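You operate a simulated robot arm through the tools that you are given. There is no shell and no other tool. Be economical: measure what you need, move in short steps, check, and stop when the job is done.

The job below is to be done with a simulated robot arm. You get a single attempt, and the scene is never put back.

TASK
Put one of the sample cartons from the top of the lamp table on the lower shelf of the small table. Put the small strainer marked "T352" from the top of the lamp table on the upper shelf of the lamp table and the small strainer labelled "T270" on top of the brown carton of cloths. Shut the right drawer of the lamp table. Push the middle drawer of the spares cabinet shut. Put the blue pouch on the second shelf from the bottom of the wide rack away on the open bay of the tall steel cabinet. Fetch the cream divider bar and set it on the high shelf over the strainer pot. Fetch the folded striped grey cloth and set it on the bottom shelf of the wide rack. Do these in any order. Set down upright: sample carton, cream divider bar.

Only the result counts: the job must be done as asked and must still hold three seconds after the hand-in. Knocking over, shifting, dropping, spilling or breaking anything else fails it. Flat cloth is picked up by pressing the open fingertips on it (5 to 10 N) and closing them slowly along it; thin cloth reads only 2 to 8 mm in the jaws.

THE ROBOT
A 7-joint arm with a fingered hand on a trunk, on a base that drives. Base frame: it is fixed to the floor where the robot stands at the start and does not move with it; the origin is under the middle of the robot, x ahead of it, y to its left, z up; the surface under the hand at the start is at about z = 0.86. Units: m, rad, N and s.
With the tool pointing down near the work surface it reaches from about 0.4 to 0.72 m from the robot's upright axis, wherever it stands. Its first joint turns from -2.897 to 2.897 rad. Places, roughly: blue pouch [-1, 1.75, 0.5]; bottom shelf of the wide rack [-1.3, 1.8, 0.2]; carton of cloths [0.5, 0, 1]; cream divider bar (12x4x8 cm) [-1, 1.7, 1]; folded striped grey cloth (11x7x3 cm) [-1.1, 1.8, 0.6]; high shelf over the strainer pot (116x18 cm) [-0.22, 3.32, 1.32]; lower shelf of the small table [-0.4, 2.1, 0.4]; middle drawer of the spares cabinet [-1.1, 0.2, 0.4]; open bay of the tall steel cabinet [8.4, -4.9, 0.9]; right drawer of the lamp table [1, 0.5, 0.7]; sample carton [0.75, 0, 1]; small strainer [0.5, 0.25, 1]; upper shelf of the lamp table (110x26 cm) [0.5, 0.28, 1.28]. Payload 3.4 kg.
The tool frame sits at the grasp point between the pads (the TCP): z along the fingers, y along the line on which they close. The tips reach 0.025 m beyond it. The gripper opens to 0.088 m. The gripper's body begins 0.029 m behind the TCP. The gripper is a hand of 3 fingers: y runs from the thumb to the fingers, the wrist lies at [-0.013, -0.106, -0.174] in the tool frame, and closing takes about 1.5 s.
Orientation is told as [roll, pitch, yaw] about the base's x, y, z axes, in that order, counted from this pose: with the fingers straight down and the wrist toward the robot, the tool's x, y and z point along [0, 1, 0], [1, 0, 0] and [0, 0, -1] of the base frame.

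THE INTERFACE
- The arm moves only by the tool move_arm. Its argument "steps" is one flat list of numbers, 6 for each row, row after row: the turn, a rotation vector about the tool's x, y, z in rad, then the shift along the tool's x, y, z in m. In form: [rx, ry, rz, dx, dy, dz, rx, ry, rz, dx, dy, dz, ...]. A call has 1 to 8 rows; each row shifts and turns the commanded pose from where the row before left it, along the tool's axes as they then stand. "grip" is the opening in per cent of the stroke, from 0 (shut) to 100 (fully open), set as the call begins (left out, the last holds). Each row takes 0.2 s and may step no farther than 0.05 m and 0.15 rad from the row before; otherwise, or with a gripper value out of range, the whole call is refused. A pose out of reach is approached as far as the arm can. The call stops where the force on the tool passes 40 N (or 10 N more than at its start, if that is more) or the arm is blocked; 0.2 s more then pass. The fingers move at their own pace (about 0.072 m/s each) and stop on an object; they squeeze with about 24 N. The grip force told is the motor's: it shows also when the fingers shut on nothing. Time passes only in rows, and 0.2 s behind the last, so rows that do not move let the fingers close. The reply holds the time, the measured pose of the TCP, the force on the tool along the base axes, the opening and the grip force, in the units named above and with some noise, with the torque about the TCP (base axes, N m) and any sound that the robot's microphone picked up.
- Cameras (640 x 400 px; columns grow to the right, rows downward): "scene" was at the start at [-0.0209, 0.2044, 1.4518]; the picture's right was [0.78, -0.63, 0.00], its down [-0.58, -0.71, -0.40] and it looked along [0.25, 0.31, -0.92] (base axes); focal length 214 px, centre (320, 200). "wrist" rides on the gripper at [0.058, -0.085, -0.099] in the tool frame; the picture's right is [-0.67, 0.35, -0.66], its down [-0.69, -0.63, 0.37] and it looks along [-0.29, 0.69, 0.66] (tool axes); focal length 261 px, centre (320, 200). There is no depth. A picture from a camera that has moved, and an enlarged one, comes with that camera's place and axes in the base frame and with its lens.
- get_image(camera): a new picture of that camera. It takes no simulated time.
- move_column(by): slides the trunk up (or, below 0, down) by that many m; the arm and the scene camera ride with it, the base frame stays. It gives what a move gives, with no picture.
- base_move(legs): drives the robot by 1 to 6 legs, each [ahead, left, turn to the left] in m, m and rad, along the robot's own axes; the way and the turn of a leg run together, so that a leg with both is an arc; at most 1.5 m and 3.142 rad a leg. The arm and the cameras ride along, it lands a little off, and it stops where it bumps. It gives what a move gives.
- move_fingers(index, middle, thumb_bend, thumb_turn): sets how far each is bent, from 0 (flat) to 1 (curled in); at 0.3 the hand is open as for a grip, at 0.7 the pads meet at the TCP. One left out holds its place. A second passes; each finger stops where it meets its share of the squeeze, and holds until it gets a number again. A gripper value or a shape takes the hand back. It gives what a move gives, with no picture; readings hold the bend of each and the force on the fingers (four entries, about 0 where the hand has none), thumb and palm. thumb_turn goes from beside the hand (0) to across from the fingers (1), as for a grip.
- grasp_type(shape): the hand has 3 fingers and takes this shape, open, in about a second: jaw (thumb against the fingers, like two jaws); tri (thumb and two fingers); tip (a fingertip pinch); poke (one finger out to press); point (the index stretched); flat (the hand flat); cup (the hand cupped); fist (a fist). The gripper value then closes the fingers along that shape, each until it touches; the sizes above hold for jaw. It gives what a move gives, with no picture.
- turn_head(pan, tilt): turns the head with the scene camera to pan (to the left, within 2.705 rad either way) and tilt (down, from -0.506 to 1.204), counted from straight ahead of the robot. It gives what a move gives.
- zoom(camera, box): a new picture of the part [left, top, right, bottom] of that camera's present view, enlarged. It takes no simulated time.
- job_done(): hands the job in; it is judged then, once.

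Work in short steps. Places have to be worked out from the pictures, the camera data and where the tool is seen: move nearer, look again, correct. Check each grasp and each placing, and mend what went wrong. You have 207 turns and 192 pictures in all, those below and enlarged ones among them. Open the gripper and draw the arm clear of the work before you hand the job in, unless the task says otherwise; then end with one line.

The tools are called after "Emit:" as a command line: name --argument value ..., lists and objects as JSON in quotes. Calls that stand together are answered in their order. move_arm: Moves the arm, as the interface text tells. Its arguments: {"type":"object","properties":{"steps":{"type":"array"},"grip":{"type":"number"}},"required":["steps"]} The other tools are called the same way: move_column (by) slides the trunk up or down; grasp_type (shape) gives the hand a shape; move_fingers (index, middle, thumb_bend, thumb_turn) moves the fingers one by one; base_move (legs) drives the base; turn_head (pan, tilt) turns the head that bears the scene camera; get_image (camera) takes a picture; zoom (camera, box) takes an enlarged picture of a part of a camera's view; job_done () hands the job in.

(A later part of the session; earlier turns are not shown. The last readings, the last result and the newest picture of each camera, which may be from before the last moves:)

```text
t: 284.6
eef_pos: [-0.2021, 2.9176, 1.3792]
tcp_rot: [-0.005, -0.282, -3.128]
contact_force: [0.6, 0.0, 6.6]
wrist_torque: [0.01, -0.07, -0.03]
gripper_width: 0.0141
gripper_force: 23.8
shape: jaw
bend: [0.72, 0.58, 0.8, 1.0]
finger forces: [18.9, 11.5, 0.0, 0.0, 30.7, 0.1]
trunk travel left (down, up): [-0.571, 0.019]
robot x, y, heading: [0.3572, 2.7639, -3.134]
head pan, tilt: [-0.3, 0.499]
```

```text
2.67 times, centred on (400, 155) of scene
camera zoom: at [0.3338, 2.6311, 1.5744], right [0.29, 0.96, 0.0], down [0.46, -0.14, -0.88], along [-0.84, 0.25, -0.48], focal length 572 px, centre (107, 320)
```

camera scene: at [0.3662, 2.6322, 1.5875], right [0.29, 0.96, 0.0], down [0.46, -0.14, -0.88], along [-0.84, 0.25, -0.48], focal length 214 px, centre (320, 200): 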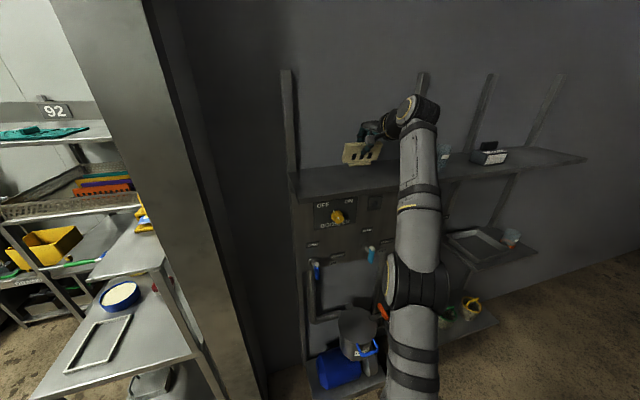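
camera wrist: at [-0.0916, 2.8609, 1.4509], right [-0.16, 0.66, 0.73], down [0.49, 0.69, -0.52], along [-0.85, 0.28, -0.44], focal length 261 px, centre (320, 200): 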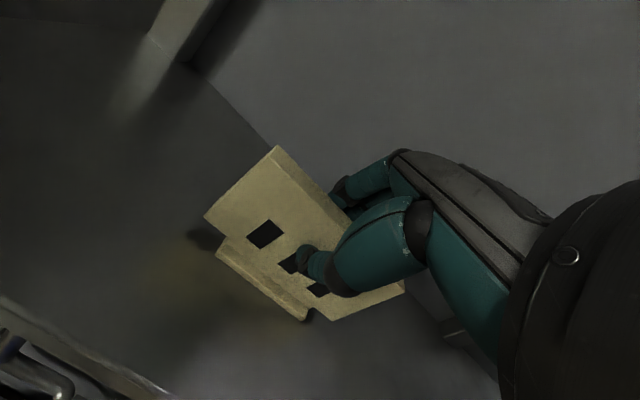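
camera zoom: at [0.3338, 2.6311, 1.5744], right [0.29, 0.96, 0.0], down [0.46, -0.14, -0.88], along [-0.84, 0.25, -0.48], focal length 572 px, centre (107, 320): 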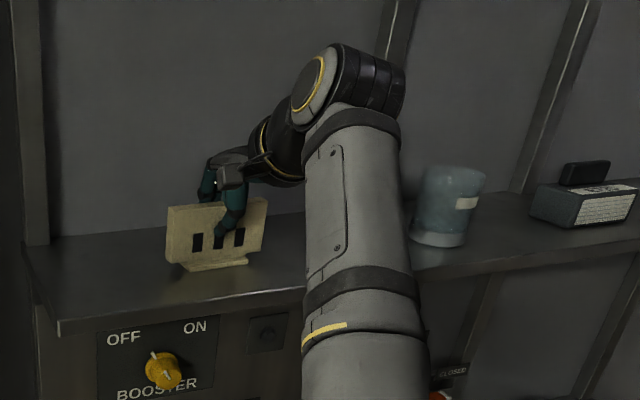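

The bar stands on the shelf. I open partly and check before lifting off.

Emit:
move_arm --steps '[0, 0, 0, 0, 0, 0, 0, 0, 0, 0, 0, 0, 0, 0, 0, 0, 0, 0, 0, 0, 0, 0, 0, 0, 0, 0, 0, 0, 0, 0]' --grip 50

Emit:
get_image --camera "wrist"

Emit:
zoom --camera "scene" --box '[280, 80, 520, 230]'

```text
t: 285.8
eef_pos: [-0.2015, 2.9184, 1.3787]
tcp_rot: [-0.005, -0.285, -3.128]
contact_force: [0.1, 0.7, -0.4]
wrist_torque: [0.03, 0.05, -0.03]
gripper_width: 0.0437
gripper_force: 0.0
shape: jaw
bend: [0.74, 0.45, 0.7, 1.0]
finger forces: [0.0, 0.0, 0.1, 0.0, 0.1, 0.0]
trunk travel left (down, up): [-0.571, 0.019]
robot x, y, heading: [0.3591, 2.7635, -3.134]
head pan, tilt: [-0.3, 0.499]
```

```text
55 pictures are left
camera wrist: at [-0.0922, 2.8611, 1.4512], right [-0.16, 0.66, 0.73], down [0.49, 0.69, -0.52], along [-0.86, 0.28, -0.44], focal length 261 px, centre (320, 200)
```

wrist: 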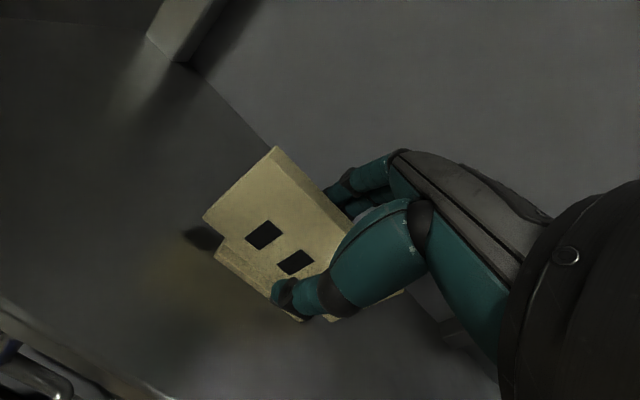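

```text
2.67 times, centred on (400, 155) of scene
camera zoom: at [0.3328, 2.6314, 1.5746], right [0.29, 0.96, 0.0], down [0.46, -0.14, -0.88], along [-0.84, 0.25, -0.48], focal length 572 px, centre (107, 320)
```

zoom: 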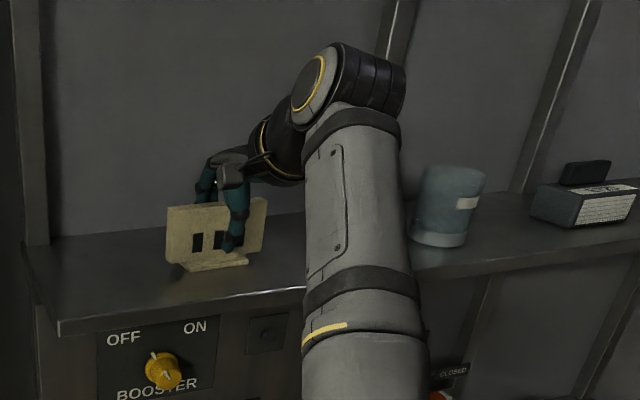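

It stands by itself. I raise 1.5 cm and slide the hand sideways (left) off the plate.

Emit:
move_column --by 0.015

Emit:
move_arm --steps '[0, 0, 0, 0.03, 0, 0, 0, 0, 0, 0.03, 0, 0, 0, 0, 0, 0.03, 0, 0, 0, 0, 0, 0.03, 0, 0]'

Emit:
get_image --camera "wrist"

```text
t: 286.4
eef_pos: [-0.2023, 2.9181, 1.3939]
tcp_rot: [-0.005, -0.284, -3.127]
contact_force: [-0.3, 1.0, 0.8]
wrist_torque: [-0.02, 0.0, 0.0]
gripper_width: 0.0436
gripper_force: 0.1
shape: jaw
bend: [0.74, 0.45, 0.7, 1.0]
finger forces: [0.0, 0.1, 0.0, 0.0, 0.0, 0.0]
trunk travel left (down, up): [-0.586, 0.004]
robot x, y, heading: [0.3531, 2.7622, -3.133]
head pan, tilt: [-0.3, 0.499]
```

```text
t: 287.4
eef_pos: [-0.1996, 2.7973, 1.3913]
tcp_rot: [-0.006, -0.285, -3.126]
contact_force: [-0.3, -0.3, -0.5]
wrist_torque: [0.02, 0.0, 0.02]
gripper_width: 0.0434
gripper_force: 0.1
shape: jaw
bend: [0.74, 0.45, 0.7, 1.0]
finger forces: [0.0, 0.0, 0.0, 0.0, 0.0, 0.0]
trunk travel left (down, up): [-0.586, 0.004]
robot x, y, heading: [0.3563, 2.7633, -3.134]
head pan, tilt: [-0.3, 0.499]
```

```text
53 pictures are left
camera wrist: at [-0.0899, 2.7398, 1.4643], right [-0.16, 0.66, 0.73], down [0.49, 0.7, -0.52], along [-0.86, 0.28, -0.44], focal length 261 px, centre (320, 200)
```

wrist: 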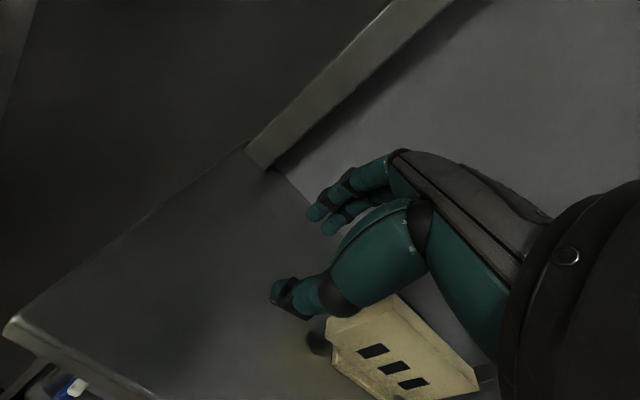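

Clear of the bar, which stands upright. I back away and verify from the scene camera.

Emit:
base_move --legs '[[-0.4, 0, 0]]'

Emit:
zoom --camera "scene" --box '[260, 90, 500, 240]'

```text
t: 289.9
eef_pos: [0.201, 2.8044, 1.393]
tcp_rot: [-0.006, -0.284, -3.129]
contact_force: [-0.4, -0.7, 0.3]
wrist_torque: [0.03, 0.02, -0.05]
gripper_width: 0.0435
gripper_force: 0.1
shape: jaw
bend: [0.74, 0.45, 0.7, 1.0]
finger forces: [0.0, 0.0, 0.0, 0.0, 0.0, 0.0]
trunk travel left (down, up): [-0.586, 0.004]
robot x, y, heading: [0.7558, 2.7649, -3.134]
head pan, tilt: [-0.3, 0.499]
```

```text
2.67 times, centred on (380, 165) of scene
camera zoom: at [0.7329, 2.6343, 1.5896], right [0.29, 0.96, 0.0], down [0.46, -0.14, -0.88], along [-0.84, 0.25, -0.48], focal length 572 px, centre (160, 293)
```

zoom: 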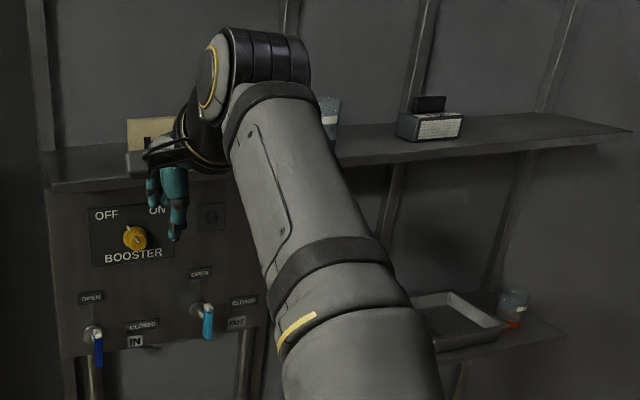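

The bar is on the shelf. Now back to the rack for the blue pouch: drive back, lower the arm, and retilt.

Emit:
base_move --legs '[[0, 1.2, 0]]'

Emit:
move_arm --steps '[-0.11, 0, 0, 0, 0, 0.04, -0.11, 0, 0, 0, 0, 0.04, 0, 0, 0, -0.02, -0.0235, 0.043, 0, 0, 0, -0.02, -0.0235, 0.04, 0, 0, 0, 0, -0.0235, 0.043, 0, 0, 0, 0, -0.0235, 0.043, 0, 0, 0, 0, -0.0235, 0.043, 0, 0, 0, 0, -0.0235, 0.043]' --grip 100

Emit:
move_column --by -0.3

Emit:
base_move --legs '[[0.9, 0, 0]]'

Emit:
get_image --camera "wrist"

```text
t: 296.1
eef_pos: [0.2072, 1.5802, 1.3919]
tcp_rot: [-0.005, -0.283, -3.128]
contact_force: [-0.1, 0.6, 0.7]
wrist_torque: [0.0, 0.02, 0.01]
gripper_width: 0.0437
gripper_force: 0.1
shape: jaw
bend: [0.74, 0.45, 0.7, 1.0]
finger forces: [0.1, 0.0, 0.0, 0.0, 0.0, 0.0]
trunk travel left (down, up): [-0.586, 0.004]
robot x, y, heading: [0.767, 1.5439, -3.132]
head pan, tilt: [-0.3, 0.499]
```

```text
refused: row 3 steps farther than a row can; nothing moved
```

```text
t: 299.1
eef_pos: [0.2076, 1.5794, 1.0927]
tcp_rot: [-0.003, -0.284, -3.127]
contact_force: [0.3, 0.1, -1.2]
wrist_torque: [-0.05, -0.02, 0.01]
gripper_width: 0.0438
gripper_force: 0.1
shape: jaw
bend: [0.74, 0.45, 0.7, 1.0]
finger forces: [0.0, 0.0, 0.0, 0.1, 0.0, 0.1]
trunk travel left (down, up): [-0.286, 0.304]
robot x, y, heading: [0.761, 1.5421, -3.136]
head pan, tilt: [-0.3, 0.499]
```

```text
t: 303.9
eef_pos: [-0.7016, 1.5758, 1.0925]
tcp_rot: [-0.005, -0.285, -3.132]
contact_force: [1.2, -0.4, 0.4]
wrist_torque: [-0.05, -0.01, 0.0]
gripper_width: 0.0438
gripper_force: 0.1
shape: jaw
bend: [0.74, 0.45, 0.7, 1.0]
finger forces: [0.0, 0.0, 0.1, 0.0, 0.0, 0.0]
trunk travel left (down, up): [-0.286, 0.304]
robot x, y, heading: [-0.145, 1.534, -3.136]
head pan, tilt: [-0.3, 0.499]
```

```text
51 pictures are left
camera wrist: at [-0.5918, 1.5186, 1.1644], right [-0.16, 0.66, 0.73], down [0.5, 0.69, -0.52], along [-0.85, 0.28, -0.44], focal length 261 px, centre (320, 200)
```

wrist: 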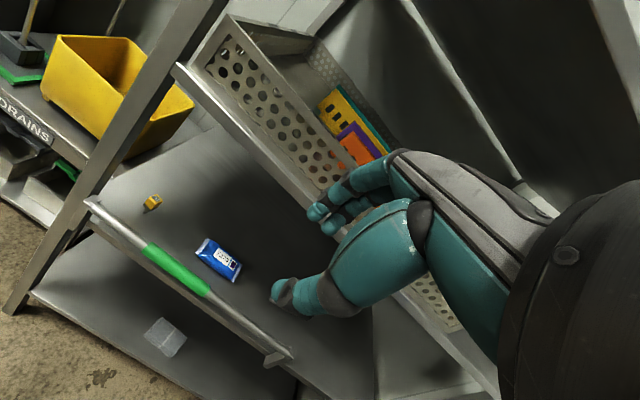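

Same length slip, but harmless: the hand is at (−0.70, 1.58, 1.09). Pouch recomputes to ≈(−1.03, 1.636). I now lower and tilt with legal steps.

Emit:
move_arm --steps '[-0.11, 0, 0, 0, 0, 0.03, -0.11, 0, 0, 0, 0, 0.03, 0, 0, 0, 0, -0.0225, 0.042, 0, 0, 0, 0, -0.0225, 0.042, 0, 0, 0, 0, -0.0225, 0.042, 0, 0, 0, 0, -0.0225, 0.042, 0, 0, 0, 0, -0.0225, 0.042, 0, 0, 0, -0.045, 0, 0]' --grip 100

Emit:
get_image --camera "wrist"

```text
t: 305.7
eef_pos: [-0.7249, 1.6242, 0.7971]
tcp_rot: [-0.005, -0.503, -3.128]
contact_force: [-1.0, 0.2, -0.5]
wrist_torque: [0.01, 0.0, 0.0]
gripper_width: 0.0875
gripper_force: 0.0
shape: jaw
bend: [0.3, 0.3, 0.3, 0.98]
finger forces: [0.0, 0.1, 0.0, 0.0, 0.1, 0.1]
trunk travel left (down, up): [-0.286, 0.304]
robot x, y, heading: [-0.1433, 1.5375, -3.134]
head pan, tilt: [-0.3, 0.499]
```

```text
50 pictures are left
camera wrist: at [-0.6021, 1.5664, 0.8438], right [0.0, 0.67, 0.75], down [0.37, 0.69, -0.62], along [-0.93, 0.28, -0.24], focal length 261 px, centre (320, 200)
```

wrist: 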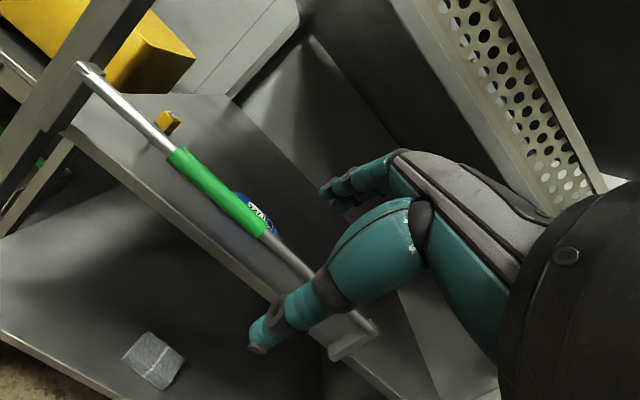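

Emit:
base_move --legs '[[0.21, 0, 0]]'

Emit:
get_image --camera "wrist"

```text
t: 307.3
eef_pos: [-0.9344, 1.6225, 0.7987]
tcp_rot: [-0.007, -0.503, -3.13]
contact_force: [0.3, 0.3, 0.6]
wrist_torque: [-0.01, 0.03, -0.02]
gripper_width: 0.0881
gripper_force: 0.1
shape: jaw
bend: [0.3, 0.3, 0.3, 0.98]
finger forces: [0.1, 0.0, 0.0, 0.0, 0.0, 0.0]
trunk travel left (down, up): [-0.286, 0.304]
robot x, y, heading: [-0.355, 1.5352, -3.137]
head pan, tilt: [-0.3, 0.499]
```

```text
49 pictures are left
camera wrist: at [-0.8103, 1.5653, 0.8444], right [0.01, 0.67, 0.75], down [0.37, 0.69, -0.62], along [-0.93, 0.28, -0.24], focal length 261 px, centre (320, 200)
```

wrist: 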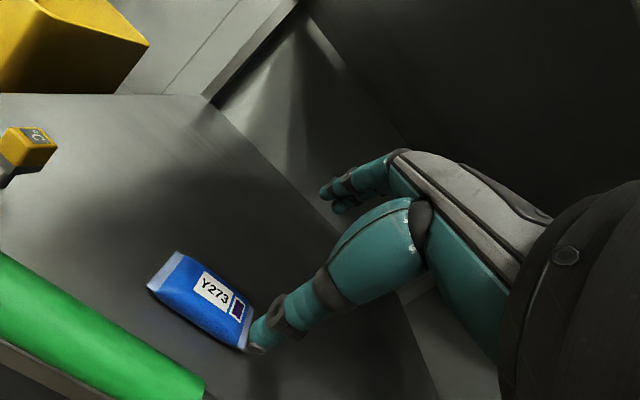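

Pouch centre ≈(−1.044, 1.638), 6.4 cm wide. Drive in over it, then descend while straightening as for the cloth.

Emit:
base_move --legs '[[0.106, -0.016, 0]]'

Emit:
move_arm --steps '[0.13, 0, 0, 0, -0.011, 0.035, 0.13, 0, 0, 0, -0.008, 0.035, 0.13, 0, 0, 0, -0.005, 0.035, 0.04, 0, 0, 0, 0, 0.01]'

Emit:
get_image --camera "wrist"

```text
t: 308.5
eef_pos: [-1.0397, 1.6376, 0.7987]
tcp_rot: [-0.007, -0.504, -3.13]
contact_force: [-0.1, -0.6, -0.5]
wrist_torque: [0.02, 0.03, 0.01]
gripper_width: 0.0879
gripper_force: 0.0
shape: jaw
bend: [0.3, 0.3, 0.3, 0.98]
finger forces: [0.0, 0.0, 0.1, 0.0, 0.0, 0.0]
trunk travel left (down, up): [-0.286, 0.304]
robot x, y, heading: [-0.4623, 1.5496, -3.134]
head pan, tilt: [-0.3, 0.499]
```

```text
t: 309.5
eef_pos: [-1.0565, 1.6384, 0.6812]
tcp_rot: [-0.005, -0.073, -3.133]
contact_force: [0.4, -0.8, -0.6]
wrist_torque: [0.01, 0.03, 0.0]
gripper_width: 0.0882
gripper_force: 0.1
shape: jaw
bend: [0.3, 0.3, 0.3, 0.98]
finger forces: [0.1, 0.1, 0.1, 0.0, 0.1, 0.1]
trunk travel left (down, up): [-0.286, 0.304]
robot x, y, heading: [-0.4629, 1.5494, -3.136]
head pan, tilt: [-0.3, 0.499]
```

```text
48 pictures are left
camera wrist: at [-0.964, 1.5812, 0.775], right [-0.31, 0.66, 0.68], down [0.59, 0.69, -0.41], along [-0.74, 0.28, -0.61], focal length 261 px, centre (320, 200)
```

wrist: 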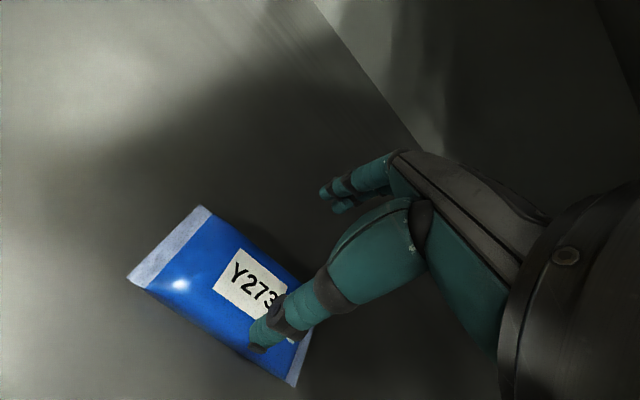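

Pouch centre x≈−1.043; I shift back 13 mm and lower.

Emit:
move_arm --steps '[0, 0, 0, -0.004, -0.013, 0]'

Emit:
move_column --by -0.045

Emit:
move_column --by -0.01

Emit:
get_image --camera "wrist"

```text
t: 309.9
eef_pos: [-1.0431, 1.643, 0.68]
tcp_rot: [-0.005, -0.073, -3.132]
contact_force: [0.0, -0.4, 0.3]
wrist_torque: [-0.02, -0.02, 0.0]
gripper_width: 0.088
gripper_force: 0.0
shape: jaw
bend: [0.3, 0.3, 0.3, 0.98]
finger forces: [0.1, 0.0, 0.0, 0.1, 0.0, 0.0]
trunk travel left (down, up): [-0.286, 0.304]
robot x, y, heading: [-0.4595, 1.5517, -3.134]
head pan, tilt: [-0.3, 0.499]
```

```text
t: 310.8
eef_pos: [-1.0444, 1.6432, 0.6373]
tcp_rot: [-0.005, -0.074, -3.132]
contact_force: [0.2, 0.0, 0.1]
wrist_torque: [0.05, -0.04, 0.01]
gripper_width: 0.0878
gripper_force: 0.1
shape: jaw
bend: [0.3, 0.3, 0.3, 0.98]
finger forces: [0.1, 0.0, 0.0, 0.0, 0.0, 0.1]
trunk travel left (down, up): [-0.241, 0.349]
robot x, y, heading: [-0.4617, 1.5508, -3.138]
head pan, tilt: [-0.3, 0.499]
```

```text
t: 311.4
eef_pos: [-1.0436, 1.6432, 0.6269]
tcp_rot: [-0.006, -0.073, -3.131]
contact_force: [-0.5, -0.3, 1.5]
wrist_torque: [-0.02, -0.05, 0.02]
gripper_width: 0.0879
gripper_force: 0.0
shape: jaw
bend: [0.3, 0.3, 0.3, 0.98]
finger forces: [0.0, 0.0, 0.0, 0.0, 1.4, 0.0]
trunk travel left (down, up): [-0.231, 0.359]
robot x, y, heading: [-0.4616, 1.551, -3.14]
head pan, tilt: [-0.3, 0.499]
```

```text
47 pictures are left
camera wrist: at [-0.9512, 1.5853, 0.7192], right [-0.31, 0.66, 0.68], down [0.59, 0.69, -0.41], along [-0.74, 0.28, -0.61], focal length 261 px, centre (320, 200)
```

wrist: 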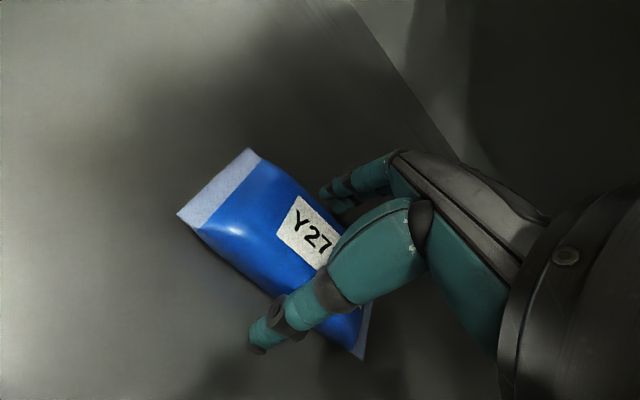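

Straddled with the thumb just touching the shelf. I close and lift.

Emit:
move_arm --steps '[0, 0, 0, 0, 0, -0.001, 0, 0, 0, 0, 0, 0, 0, 0, 0, 0, 0, 0, 0, 0, 0, 0, 0, 0, 0, 0, 0, 0, 0, 0, 0, 0, 0, 0, 0, 0, 0, 0, 0, 0, 0, 0]' --grip 0

Emit:
move_column --by 0.05

Emit:
get_image --camera "wrist"

```text
t: 312.9
eef_pos: [-1.0431, 1.6421, 0.6275]
tcp_rot: [-0.006, -0.075, -3.132]
contact_force: [1.3, -0.7, 5.0]
wrist_torque: [-0.02, -0.16, 0.05]
gripper_width: 0.0557
gripper_force: 23.8
shape: jaw
bend: [0.74, 0.49, 0.34, 0.98]
finger forces: [16.1, 9.5, 0.0, 0.0, 29.8, 0.0]
trunk travel left (down, up): [-0.231, 0.359]
robot x, y, heading: [-0.4616, 1.5519, -3.139]
head pan, tilt: [-0.3, 0.499]
```

```text
t: 313.9
eef_pos: [-1.0436, 1.6418, 0.6764]
tcp_rot: [-0.006, -0.074, -3.131]
contact_force: [-0.8, 0.1, -1.4]
wrist_torque: [0.01, 0.01, 0.0]
gripper_width: 0.0558
gripper_force: 24.8
shape: jaw
bend: [0.74, 0.49, 0.35, 0.98]
finger forces: [17.0, 10.1, 0.1, 0.1, 27.3, 0.0]
trunk travel left (down, up): [-0.281, 0.309]
robot x, y, heading: [-0.4584, 1.5503, -3.135]
head pan, tilt: [-0.3, 0.499]
```

```text
46 pictures are left
camera wrist: at [-0.951, 1.5853, 0.7701], right [-0.31, 0.66, 0.68], down [0.59, 0.69, -0.41], along [-0.74, 0.28, -0.61], focal length 261 px, centre (320, 200)
```

wrist: 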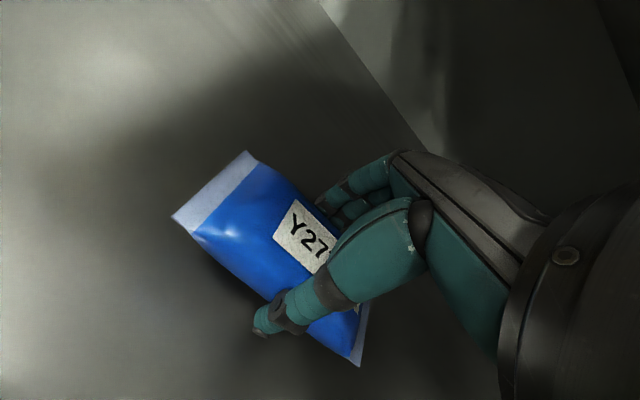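

Pouch held (56 mm). I tilt, raise above the rail, and back out.

Emit:
move_arm --steps '[-0.1, 0, 0, 0, 0, 0, -0.1, 0, 0, 0, 0, 0, -0.1, 0, 0, 0, 0, 0]'

Emit:
move_column --by 0.105

Emit:
base_move --legs '[[-0.5, 0, 0]]'

Emit:
get_image --camera "wrist"

```text
t: 314.7
eef_pos: [-1.0428, 1.6396, 0.6764]
tcp_rot: [0.007, -0.318, -3.121]
contact_force: [0.1, -1.1, -0.7]
wrist_torque: [0.02, 0.03, 0.01]
gripper_width: 0.0559
gripper_force: 23.8
shape: jaw
bend: [0.74, 0.49, 0.35, 0.98]
finger forces: [16.7, 9.8, 0.1, 0.0, 26.9, 0.0]
out of reach, approached as far as the arm can: row 2
trunk travel left (down, up): [-0.281, 0.309]
robot x, y, heading: [-0.4606, 1.5505, -3.14]
head pan, tilt: [-0.3, 0.499]
```

```text
t: 316.0
eef_pos: [-1.0424, 1.6397, 0.7812]
tcp_rot: [0.006, -0.318, -3.122]
contact_force: [0.5, -1.1, -1.2]
wrist_torque: [0.02, -0.02, 0.02]
gripper_width: 0.0555
gripper_force: 23.7
shape: jaw
bend: [0.74, 0.49, 0.35, 0.98]
finger forces: [16.7, 9.7, 0.0, 0.1, 26.9, 0.1]
trunk travel left (down, up): [-0.386, 0.204]
robot x, y, heading: [-0.4623, 1.5518, -3.137]
head pan, tilt: [-0.3, 0.499]
```

```text
t: 319.0
eef_pos: [-0.5446, 1.6432, 0.7805]
tcp_rot: [0.007, -0.318, -3.123]
contact_force: [-0.4, -0.5, -0.4]
wrist_torque: [-0.02, -0.02, 0.02]
gripper_width: 0.0557
gripper_force: 24.1
shape: jaw
bend: [0.74, 0.49, 0.35, 0.98]
finger forces: [16.6, 9.8, 0.0, 0.0, 26.9, 0.0]
trunk travel left (down, up): [-0.386, 0.204]
robot x, y, heading: [0.0432, 1.5546, -3.141]
head pan, tilt: [-0.3, 0.499]
```

```text
45 pictures are left
camera wrist: at [-0.4309, 1.5871, 0.8494], right [-0.14, 0.67, 0.73], down [0.47, 0.69, -0.55], along [-0.87, 0.27, -0.41], focal length 261 px, centre (320, 200)
```

wrist: 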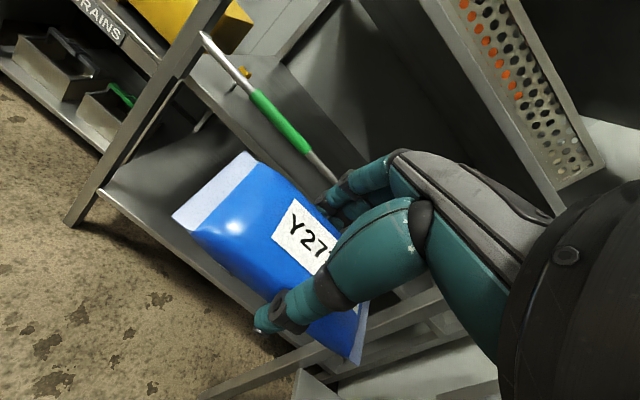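

Pouch secured. Now the long drive to the tall steel cabinet: back out to x≈1.84, turn to face −y, drive down the far side of the lamp table, and look.

Emit:
base_move --legs '[[-1.5, 0.15, 0], [-0.3, 0, 0], [0, 0, 1.571], [1.4, 0, 0], [1.2, 0, 0]]'

Emit:
move_column --by 0.2

Emit:
turn_head --pan 0.9 --tilt 0.3

Emit:
get_image --camera "scene"

```text
refused: leg 1 is longer than a leg can be; nothing moved
```

```text
t: 321.1
eef_pos: [-0.5426, 1.6432, 0.9802]
tcp_rot: [0.007, -0.318, -3.124]
contact_force: [-0.9, -1.4, -1.0]
wrist_torque: [-0.02, 0.01, 0.0]
gripper_width: 0.0556
gripper_force: 24.2
shape: jaw
bend: [0.74, 0.49, 0.35, 0.98]
finger forces: [16.7, 9.8, 0.0, 0.0, 26.8, 0.0]
trunk travel left (down, up): [-0.586, 0.004]
robot x, y, heading: [0.0397, 1.5518, -3.137]
head pan, tilt: [-0.3, 0.499]
```

```text
t: 322.6
eef_pos: [-0.543, 1.6427, 0.9803]
tcp_rot: [0.008, -0.318, -3.125]
contact_force: [-0.1, 0.3, -1.3]
wrist_torque: [0.02, -0.01, 0.02]
gripper_width: 0.0559
gripper_force: 23.8
shape: jaw
bend: [0.74, 0.49, 0.35, 0.98]
finger forces: [16.7, 9.8, 0.0, 0.0, 26.9, 0.1]
trunk travel left (down, up): [-0.586, 0.004]
robot x, y, heading: [0.0382, 1.5552, -3.139]
head pan, tilt: [0.901, 0.3]
```

```text
44 pictures are left
camera scene: at [0.043, 1.3239, 1.608], right [-0.78, 0.62, 0.0], down [0.18, 0.23, -0.96], along [-0.59, -0.75, -0.3], focal length 214 px, centre (320, 200)
```

scene: 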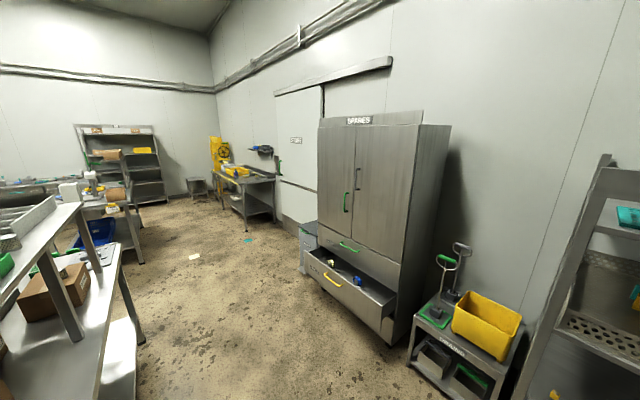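

The first leg was just over 1.5 m. I redo the drive with shorter legs.

Emit:
base_move --legs '[[-1.4, 0.12, 0], [-0.4, 0, 0], [0, 0, 1.571], [1.4, 0, 0], [1.2, 0, 0]]'

Emit:
turn_head --pan 0.9 --tilt 0.3

Emit:
get_image --camera "scene"

```text
t: 347.6
eef_pos: [1.6381, -1.7626, 0.9806]
tcp_rot: [0.007, -0.317, -1.591]
contact_force: [-0.1, 0.2, -1.6]
wrist_torque: [-0.01, 0.0, -0.02]
gripper_width: 0.0556
gripper_force: 24.0
shape: jaw
bend: [0.74, 0.49, 0.35, 0.98]
finger forces: [16.3, 9.5, 0.0, 0.0, 26.2, 0.0]
trunk travel left (down, up): [-0.586, 0.004]
robot x, y, heading: [1.7466, -1.1822, -1.603]
head pan, tilt: [0.901, 0.3]
```

```text
t: 348.2
eef_pos: [1.6378, -1.7616, 0.981]
tcp_rot: [0.006, -0.318, -1.591]
contact_force: [0.0, 0.1, -0.7]
wrist_torque: [-0.01, 0.03, -0.02]
gripper_width: 0.0554
gripper_force: 24.4
shape: jaw
bend: [0.74, 0.49, 0.35, 0.98]
finger forces: [16.3, 9.6, 0.0, 0.1, 26.3, 0.0]
trunk travel left (down, up): [-0.586, 0.004]
robot x, y, heading: [1.7459, -1.1857, -1.602]
head pan, tilt: [0.901, 0.3]
```

```text
43 pictures are left
camera scene: at [1.9815, -1.1891, 1.608], right [-0.65, -0.76, 0.0], down [-0.22, 0.19, -0.96], along [0.73, -0.62, -0.3], focal length 214 px, centre (320, 200)
```

scene: 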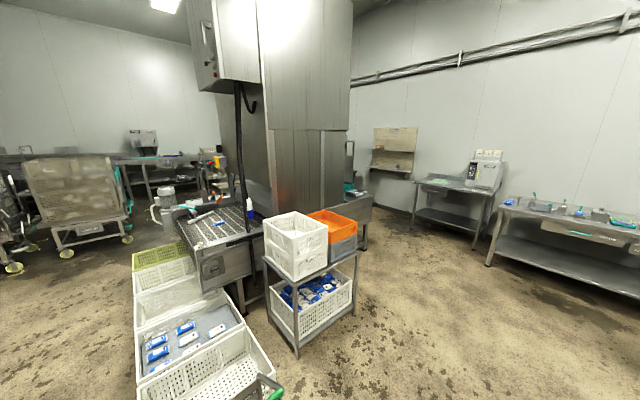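

The direction to the target lies behind that tall machine; the way seems to be along its right side (y≈−3.4…−3.9). I proceed stepwise.

Emit:
base_move --legs '[[1.4, 0, 0], [0.6, 0, 0], [0, 0, 1.45]]'

Emit:
turn_head --pan -0.1 --tilt 0.3

Emit:
get_image --camera "scene"

```text
t: 361.8
eef_pos: [2.2661, -3.342, 0.981]
tcp_rot: [0.006, -0.318, -0.117]
contact_force: [-0.5, -0.8, -1.0]
wrist_torque: [0.01, -0.02, -0.03]
gripper_width: 0.0554
gripper_force: 23.7
shape: jaw
bend: [0.74, 0.49, 0.35, 0.98]
finger forces: [16.2, 9.4, 0.1, 0.0, 25.8, 0.1]
trunk travel left (down, up): [-0.586, 0.004]
robot x, y, heading: [1.6986, -3.1772, -0.136]
head pan, tilt: [0.901, 0.3]
```

```text
t: 363.0
eef_pos: [2.267, -3.3428, 0.9808]
tcp_rot: [0.008, -0.319, -0.117]
contact_force: [-0.6, 0.2, -1.0]
wrist_torque: [0.0, 0.02, 0.0]
gripper_width: 0.0555
gripper_force: 23.7
shape: jaw
bend: [0.74, 0.49, 0.35, 0.98]
finger forces: [16.1, 9.4, 0.0, 0.1, 25.7, 0.0]
trunk travel left (down, up): [-0.586, 0.004]
robot x, y, heading: [1.7012, -3.1794, -0.13]
head pan, tilt: [-0.099, 0.3]
```

```text
42 pictures are left
camera scene: at [1.756, -3.0337, 1.608], right [-0.23, -0.97, 0.0], down [-0.29, 0.07, -0.96], along [0.93, -0.22, -0.3], focal length 214 px, centre (320, 200)
```

scene: 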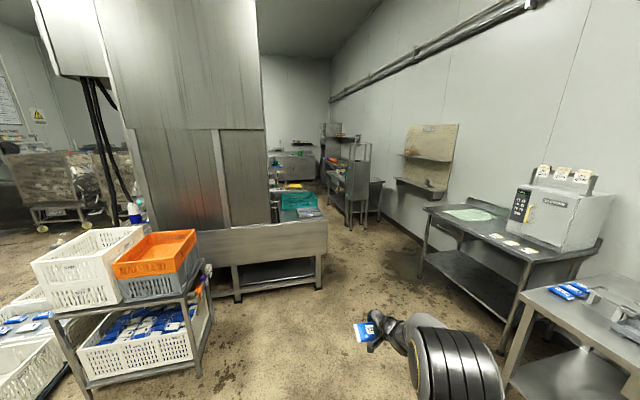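

Emit:
zoom --camera "scene" --box '[250, 110, 410, 230]'

```text
3.33 times, centred on (330, 170) of scene
camera zoom: at [1.756, -3.0337, 1.608], right [-0.23, -0.97, 0.0], down [-0.29, 0.07, -0.96], along [0.93, -0.22, -0.3], focal length 715 px, centre (287, 300)
```

zoom: 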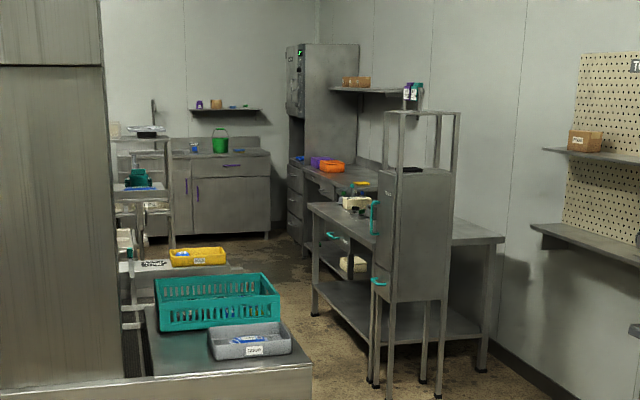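

The tall cabinet is at the far end; its open bay seems to be on the side facing left (+y). I drive down the corridor at y≈−3.88.

Emit:
base_move --legs '[[1.38, -0.52, 0], [0, 0, 0.13], [1.3, 0, 0]]'

Emit:
get_image --camera "scene"

```text
t: 377.0
eef_pos: [4.8688, -3.9513, 0.9805]
tcp_rot: [0.008, -0.318, 0.019]
contact_force: [0.3, -0.5, -0.2]
wrist_torque: [0.02, -0.01, 0.04]
gripper_width: 0.0553
gripper_force: 24.1
shape: jaw
bend: [0.74, 0.49, 0.35, 0.98]
finger forces: [16.1, 9.3, 0.0, 0.0, 25.8, 0.0]
trunk travel left (down, up): [-0.586, 0.004]
robot x, y, heading: [4.2839, -3.8686, 0.002]
head pan, tilt: [-0.099, 0.3]
```

```text
40 pictures are left
camera scene: at [4.3208, -3.7154, 1.608], right [-0.1, -1.0, 0.0], down [-0.29, 0.03, -0.96], along [0.95, -0.09, -0.3], focal length 214 px, centre (320, 200)
```

scene: 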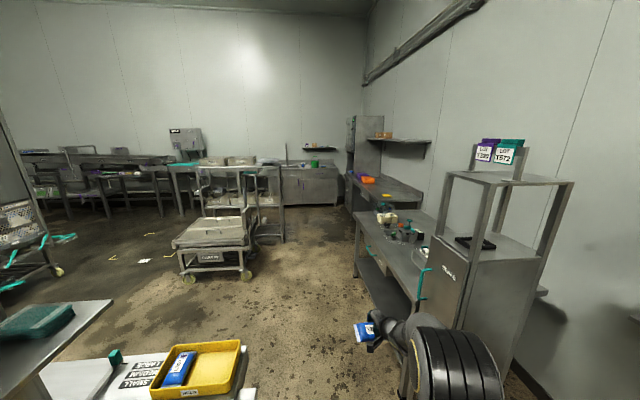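

Corridor stays clear (cart on left at y>−3.1, bench on right y<−4.35). I drive on ~2.7 m and look at the cabinet.

Emit:
base_move --legs '[[1.4, 0.12, 0], [1.2, 0, 0]]'

Emit:
turn_head --pan -0.5 --tilt 0.4

Emit:
get_image --camera "scene"

```text
t: 389.7
eef_pos: [7.4779, -3.8206, 0.981]
tcp_rot: [0.008, -0.318, 0.02]
contact_force: [-0.7, -0.6, -0.7]
wrist_torque: [0.0, 0.0, 0.0]
gripper_width: 0.0559
gripper_force: 24.0
shape: jaw
bend: [0.74, 0.49, 0.35, 0.98]
finger forces: [16.1, 9.3, 0.0, 0.1, 25.8, 0.0]
trunk travel left (down, up): [-0.586, 0.004]
robot x, y, heading: [6.8942, -3.7347, 0.008]
head pan, tilt: [-0.099, 0.3]
```

```text
t: 390.6
eef_pos: [7.4782, -3.8215, 0.9813]
tcp_rot: [0.007, -0.316, 0.019]
contact_force: [0.6, 0.3, -1.3]
wrist_torque: [0.02, 0.02, 0.01]
gripper_width: 0.0558
gripper_force: 24.5
shape: jaw
bend: [0.74, 0.49, 0.35, 0.98]
finger forces: [16.1, 9.3, 0.0, 0.0, 25.8, 0.0]
trunk travel left (down, up): [-0.586, 0.004]
robot x, y, heading: [6.8974, -3.7356, 0.004]
head pan, tilt: [-0.499, 0.4]
```

```text
39 pictures are left
camera scene: at [6.9186, -3.6194, 1.5988], right [-0.47, -0.88, 0.0], down [-0.34, 0.18, -0.92], along [0.81, -0.44, -0.39], focal length 214 px, centre (320, 200)
```

scene: 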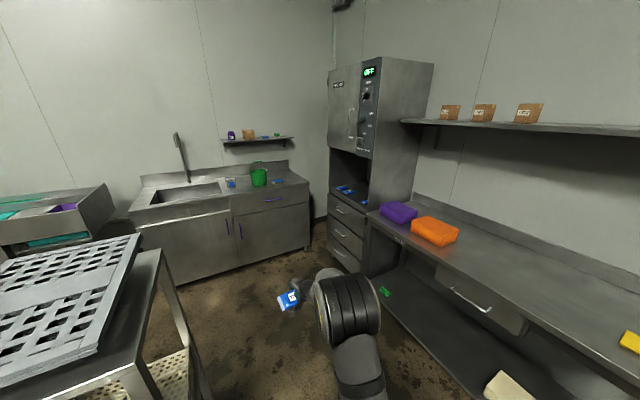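

The open bay is between the oven part and the drawers, facing +y at y≈−4.6, x 8.07–8.49. Zoom on it.

Emit:
zoom --camera "scene" --box '[310, 120, 410, 230]'

```text
3.64 times, centred on (360, 175) of scene
camera zoom: at [6.9186, -3.6194, 1.5988], right [-0.47, -0.88, 0.0], down [-0.34, 0.18, -0.92], along [0.81, -0.44, -0.39], focal length 780 px, centre (174, 291)
```

zoom: 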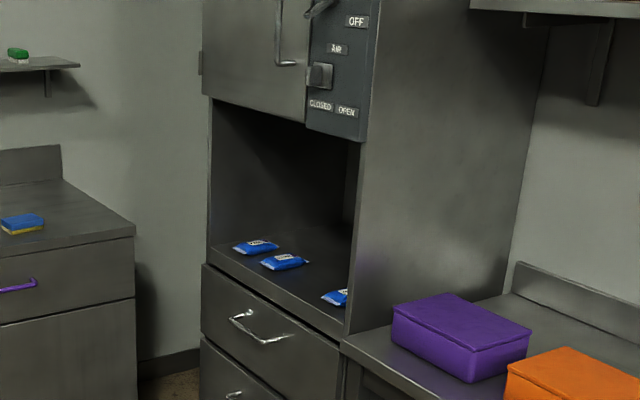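

Bay floor z≈0.905, height 0.39; existing pouches at x≈8.13, 8.36, 8.49 near y≈−4.70. I'll place mine behind them at about (8.25, −4.83). Drive in front of the cabinet and turn to face it.

Emit:
base_move --legs '[[1.34, -0.12, 0], [0, 0, -1.575]]'

Emit:
turn_head --pan 0.0 --tilt 0.5

Emit:
get_image --camera "scene"

Emit:
get_image --camera "wrist"

```text
t: 401.1
eef_pos: [8.1323, -4.427, 0.9806]
tcp_rot: [0.007, -0.319, -1.551]
contact_force: [-0.1, -0.2, -0.7]
wrist_torque: [0.02, 0.01, 0.01]
gripper_width: 0.0555
gripper_force: 24.2
shape: jaw
bend: [0.74, 0.49, 0.35, 0.98]
finger forces: [15.9, 9.2, 0.0, 0.1, 25.4, 0.0]
trunk travel left (down, up): [-0.586, 0.004]
robot x, y, heading: [8.2185, -3.8484, -1.565]
head pan, tilt: [-0.499, 0.4]
```

```text
t: 402.0
eef_pos: [8.1312, -4.4274, 0.9813]
tcp_rot: [0.007, -0.317, -1.552]
contact_force: [0.7, -0.6, -1.4]
wrist_torque: [0.0, 0.0, 0.0]
gripper_width: 0.055
gripper_force: 24.4
shape: jaw
bend: [0.74, 0.49, 0.35, 0.98]
finger forces: [15.9, 9.2, 0.0, 0.0, 25.4, 0.1]
trunk travel left (down, up): [-0.586, 0.004]
robot x, y, heading: [8.2176, -3.8463, -1.564]
head pan, tilt: [0.0, 0.499]
```

```text
37 pictures are left
camera scene: at [8.3788, -3.8743, 1.5896], right [-1.0, 0.0, 0.0], down [0.0, 0.48, -0.88], along [0.0, -0.88, -0.48], focal length 214 px, centre (320, 200)
```

scene: 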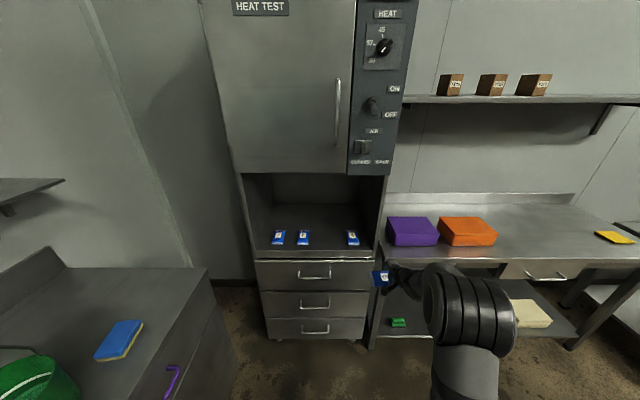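

```text
36 pictures are left
camera wrist: at [8.1862, -4.314, 1.0493], right [-0.67, -0.14, 0.73], down [-0.69, 0.47, -0.55], along [-0.26, -0.87, -0.41], focal length 261 px, centre (320, 200)
```

wrist: 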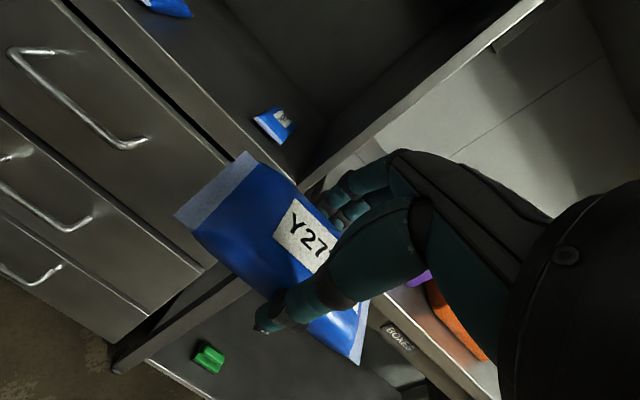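

From here the existing pouches are at x≈8.22, 8.46, 8.59 (long axis along y); the gap centre is x≈8.342. I shift left 0.21 and go forward 0.2, then check.

Emit:
base_move --legs '[[0, 0.211, 0], [0.2, 0, 0]]'

Emit:
get_image --camera "scene"

Emit:
get_image --camera "wrist"

```text
t: 404.9
eef_pos: [8.3402, -4.6293, 0.98]
tcp_rot: [0.007, -0.316, -1.556]
contact_force: [0.4, 0.2, -1.2]
wrist_torque: [0.02, -0.01, 0.04]
gripper_width: 0.0553
gripper_force: 24.8
shape: jaw
bend: [0.74, 0.49, 0.35, 0.98]
finger forces: [16.0, 9.3, 0.0, 0.0, 25.4, 0.1]
trunk travel left (down, up): [-0.586, 0.004]
robot x, y, heading: [8.4296, -4.0467, -1.566]
head pan, tilt: [0.0, 0.499]
```

```text
35 pictures are left
camera scene: at [8.5898, -4.0769, 1.5896], right [-1.0, 0.0, 0.0], down [0.0, 0.48, -0.88], along [0.0, -0.88, -0.48], focal length 214 px, centre (320, 200)
```

scene: 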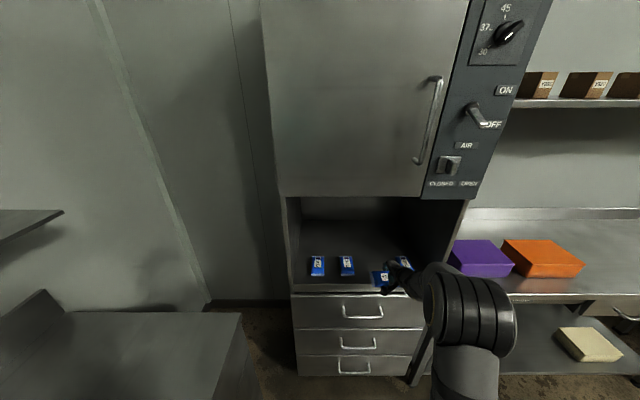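

```text
34 pictures are left
camera wrist: at [8.396, -4.5158, 1.0489], right [-0.67, -0.14, 0.73], down [-0.69, 0.47, -0.55], along [-0.27, -0.87, -0.41], focal length 261 px, centre (320, 200)
```

wrist: 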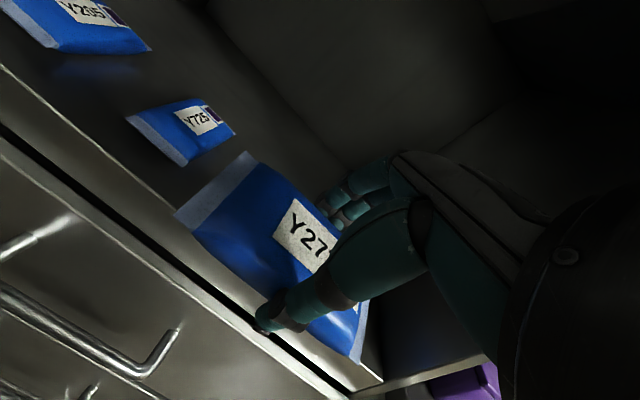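

Clearances of ~3 cm each side. Forward 0.1, then straighten and lower.

Emit:
base_move --legs '[[0.105, 0, 0]]'

Emit:
move_arm --steps '[0.12, 0, 0, 0, 0, 0.012, 0.12, 0, 0, 0, 0, 0.012]'

Emit:
get_image --camera "wrist"

```text
t: 406.0
eef_pos: [8.3405, -4.7322, 0.9798]
tcp_rot: [0.009, -0.316, -1.555]
contact_force: [-0.5, 0.0, -1.6]
wrist_torque: [0.04, 0.0, -0.03]
gripper_width: 0.0555
gripper_force: 23.8
shape: jaw
bend: [0.74, 0.49, 0.35, 0.98]
finger forces: [16.0, 9.2, 0.0, 0.0, 25.4, 0.0]
trunk travel left (down, up): [-0.586, 0.004]
robot x, y, heading: [8.4287, -4.1496, -1.571]
head pan, tilt: [0.0, 0.499]
```

```text
t: 406.6
eef_pos: [8.3426, -4.7369, 0.9603]
tcp_rot: [0.013, -0.123, -1.55]
contact_force: [-0.1, -0.1, -0.4]
wrist_torque: [-0.02, -0.01, 0.0]
gripper_width: 0.0554
gripper_force: 23.5
shape: jaw
bend: [0.74, 0.49, 0.35, 0.98]
finger forces: [15.9, 9.2, 0.1, 0.1, 25.3, 0.1]
out of reach, approached as far as the arm can: row 2
trunk travel left (down, up): [-0.586, 0.004]
robot x, y, heading: [8.4301, -4.1513, -1.571]
head pan, tilt: [0.0, 0.499]
```

```text
33 pictures are left
camera wrist: at [8.397, -4.6393, 1.0506], right [-0.67, -0.28, 0.68], down [-0.69, 0.56, -0.45], along [-0.26, -0.78, -0.57], focal length 261 px, centre (320, 200)
```

wrist: 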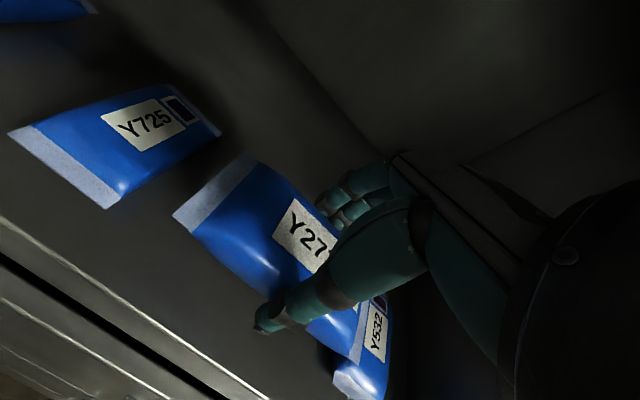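

Margins about 2–2.5 cm on both sides. Lower by column to contact.

Emit:
move_column --by -0.02

Emit:
move_column --by -0.006

Emit:
move_column --by -0.004

```text
t: 407.3
eef_pos: [8.3435, -4.7367, 0.942]
tcp_rot: [0.014, -0.123, -1.547]
contact_force: [-0.6, -0.1, -1.1]
wrist_torque: [-0.02, -0.03, 0.01]
gripper_width: 0.0556
gripper_force: 24.0
shape: jaw
bend: [0.74, 0.49, 0.35, 0.98]
finger forces: [16.0, 9.1, 0.0, 0.0, 25.3, 0.0]
trunk travel left (down, up): [-0.566, 0.024]
robot x, y, heading: [8.4308, -4.1486, -1.575]
head pan, tilt: [0.0, 0.499]
```

```text
t: 407.8
eef_pos: [8.3423, -4.7385, 0.9355]
tcp_rot: [0.014, -0.126, -1.549]
contact_force: [-0.2, 0.9, -1.2]
wrist_torque: [-0.01, 0.03, -0.06]
gripper_width: 0.0556
gripper_force: 24.4
shape: jaw
bend: [0.74, 0.49, 0.35, 0.98]
finger forces: [16.0, 9.2, 0.0, 0.1, 25.3, 0.0]
trunk travel left (down, up): [-0.56, 0.03]
robot x, y, heading: [8.4293, -4.1502, -1.568]
head pan, tilt: [0.0, 0.499]
```

```text
t: 408.4
eef_pos: [8.3425, -4.7359, 0.9323]
tcp_rot: [0.014, -0.124, -1.548]
contact_force: [0.1, 2.6, -0.7]
wrist_torque: [0.0, 0.0, -0.03]
gripper_width: 0.0555
gripper_force: 24.0
shape: jaw
bend: [0.74, 0.49, 0.35, 0.98]
finger forces: [16.0, 9.2, 0.0, 0.0, 25.3, 0.1]
trunk travel left (down, up): [-0.556, 0.034]
robot x, y, heading: [8.4295, -4.1495, -1.569]
head pan, tilt: [0.0, 0.499]
```

Emit:
move_column --by -0.006

Emit:
move_column --by -0.005

Emit:
get_image --camera "wrist"

```text
t: 408.9
eef_pos: [8.3421, -4.7367, 0.925]
tcp_rot: [0.013, -0.124, -1.548]
contact_force: [-0.4, 0.3, -1.1]
wrist_torque: [0.0, 0.0, 0.01]
gripper_width: 0.0554
gripper_force: 23.7
shape: jaw
bend: [0.74, 0.49, 0.35, 0.98]
finger forces: [16.0, 9.3, 0.1, 0.1, 25.4, 0.0]
trunk travel left (down, up): [-0.55, 0.04]
robot x, y, heading: [8.4285, -4.149, -1.569]
head pan, tilt: [0.0, 0.499]
```

```text
t: 409.5
eef_pos: [8.3421, -4.7364, 0.9213]
tcp_rot: [0.014, -0.122, -1.547]
contact_force: [-1.0, 0.3, -2.1]
wrist_torque: [0.02, 0.0, 0.01]
gripper_width: 0.0555
gripper_force: 23.9
shape: jaw
bend: [0.74, 0.49, 0.35, 0.98]
finger forces: [15.9, 9.2, 0.0, 0.1, 25.3, 0.0]
trunk travel left (down, up): [-0.545, 0.045]
robot x, y, heading: [8.4278, -4.1482, -1.565]
head pan, tilt: [0.0, 0.499]
```

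```text
32 pictures are left
camera wrist: at [8.3969, -4.6389, 1.0098], right [-0.67, -0.28, 0.68], down [-0.69, 0.56, -0.45], along [-0.26, -0.78, -0.57], focal length 261 px, centre (320, 200)
```

wrist: 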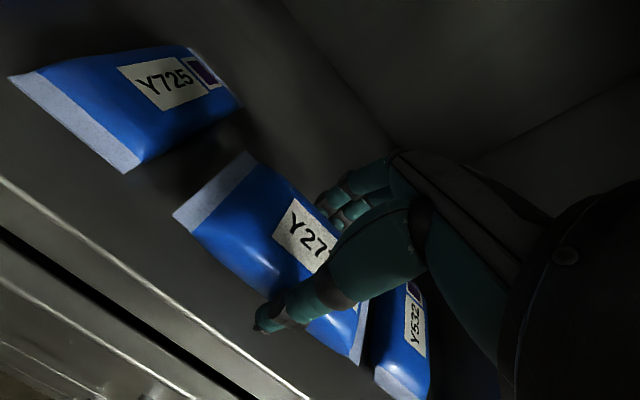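

Floor is a bit lower than estimated; gaps on both sides still visible. Continue lowering.

Emit:
move_column --by -0.006

Emit:
move_column --by -0.006

Emit:
move_column --by -0.005

```text
t: 410.0
eef_pos: [8.3421, -4.7369, 0.9139]
tcp_rot: [0.014, -0.124, -1.547]
contact_force: [-0.1, 0.3, -1.8]
wrist_torque: [0.0, -0.01, 0.03]
gripper_width: 0.0554
gripper_force: 23.4
shape: jaw
bend: [0.74, 0.49, 0.35, 0.98]
finger forces: [16.1, 9.3, 0.1, 0.0, 25.3, 0.1]
trunk travel left (down, up): [-0.539, 0.051]
robot x, y, heading: [8.427, -4.1538, -1.57]
head pan, tilt: [0.0, 0.499]
```

```text
t: 410.6
eef_pos: [8.3424, -4.7374, 0.9073]
tcp_rot: [0.014, -0.123, -1.548]
contact_force: [-0.1, -0.2, -1.2]
wrist_torque: [-0.02, -0.02, 0.01]
gripper_width: 0.0555
gripper_force: 23.8
shape: jaw
bend: [0.74, 0.49, 0.35, 0.98]
finger forces: [16.0, 9.0, 0.0, 0.1, 25.3, 0.0]
trunk travel left (down, up): [-0.533, 0.057]
robot x, y, heading: [8.4327, -4.1535, -1.572]
head pan, tilt: [0.0, 0.499]
```

```text
t: 411.1
eef_pos: [8.3428, -4.7365, 0.9031]
tcp_rot: [0.014, -0.123, -1.547]
contact_force: [-0.2, -1.1, -0.8]
wrist_torque: [-0.02, 0.03, -0.02]
gripper_width: 0.0553
gripper_force: 23.9
shape: jaw
bend: [0.74, 0.49, 0.35, 0.98]
finger forces: [16.0, 9.3, 0.1, 0.0, 25.2, 0.1]
trunk travel left (down, up): [-0.528, 0.062]
robot x, y, heading: [8.4268, -4.1516, -1.569]
head pan, tilt: [0.0, 0.499]
```

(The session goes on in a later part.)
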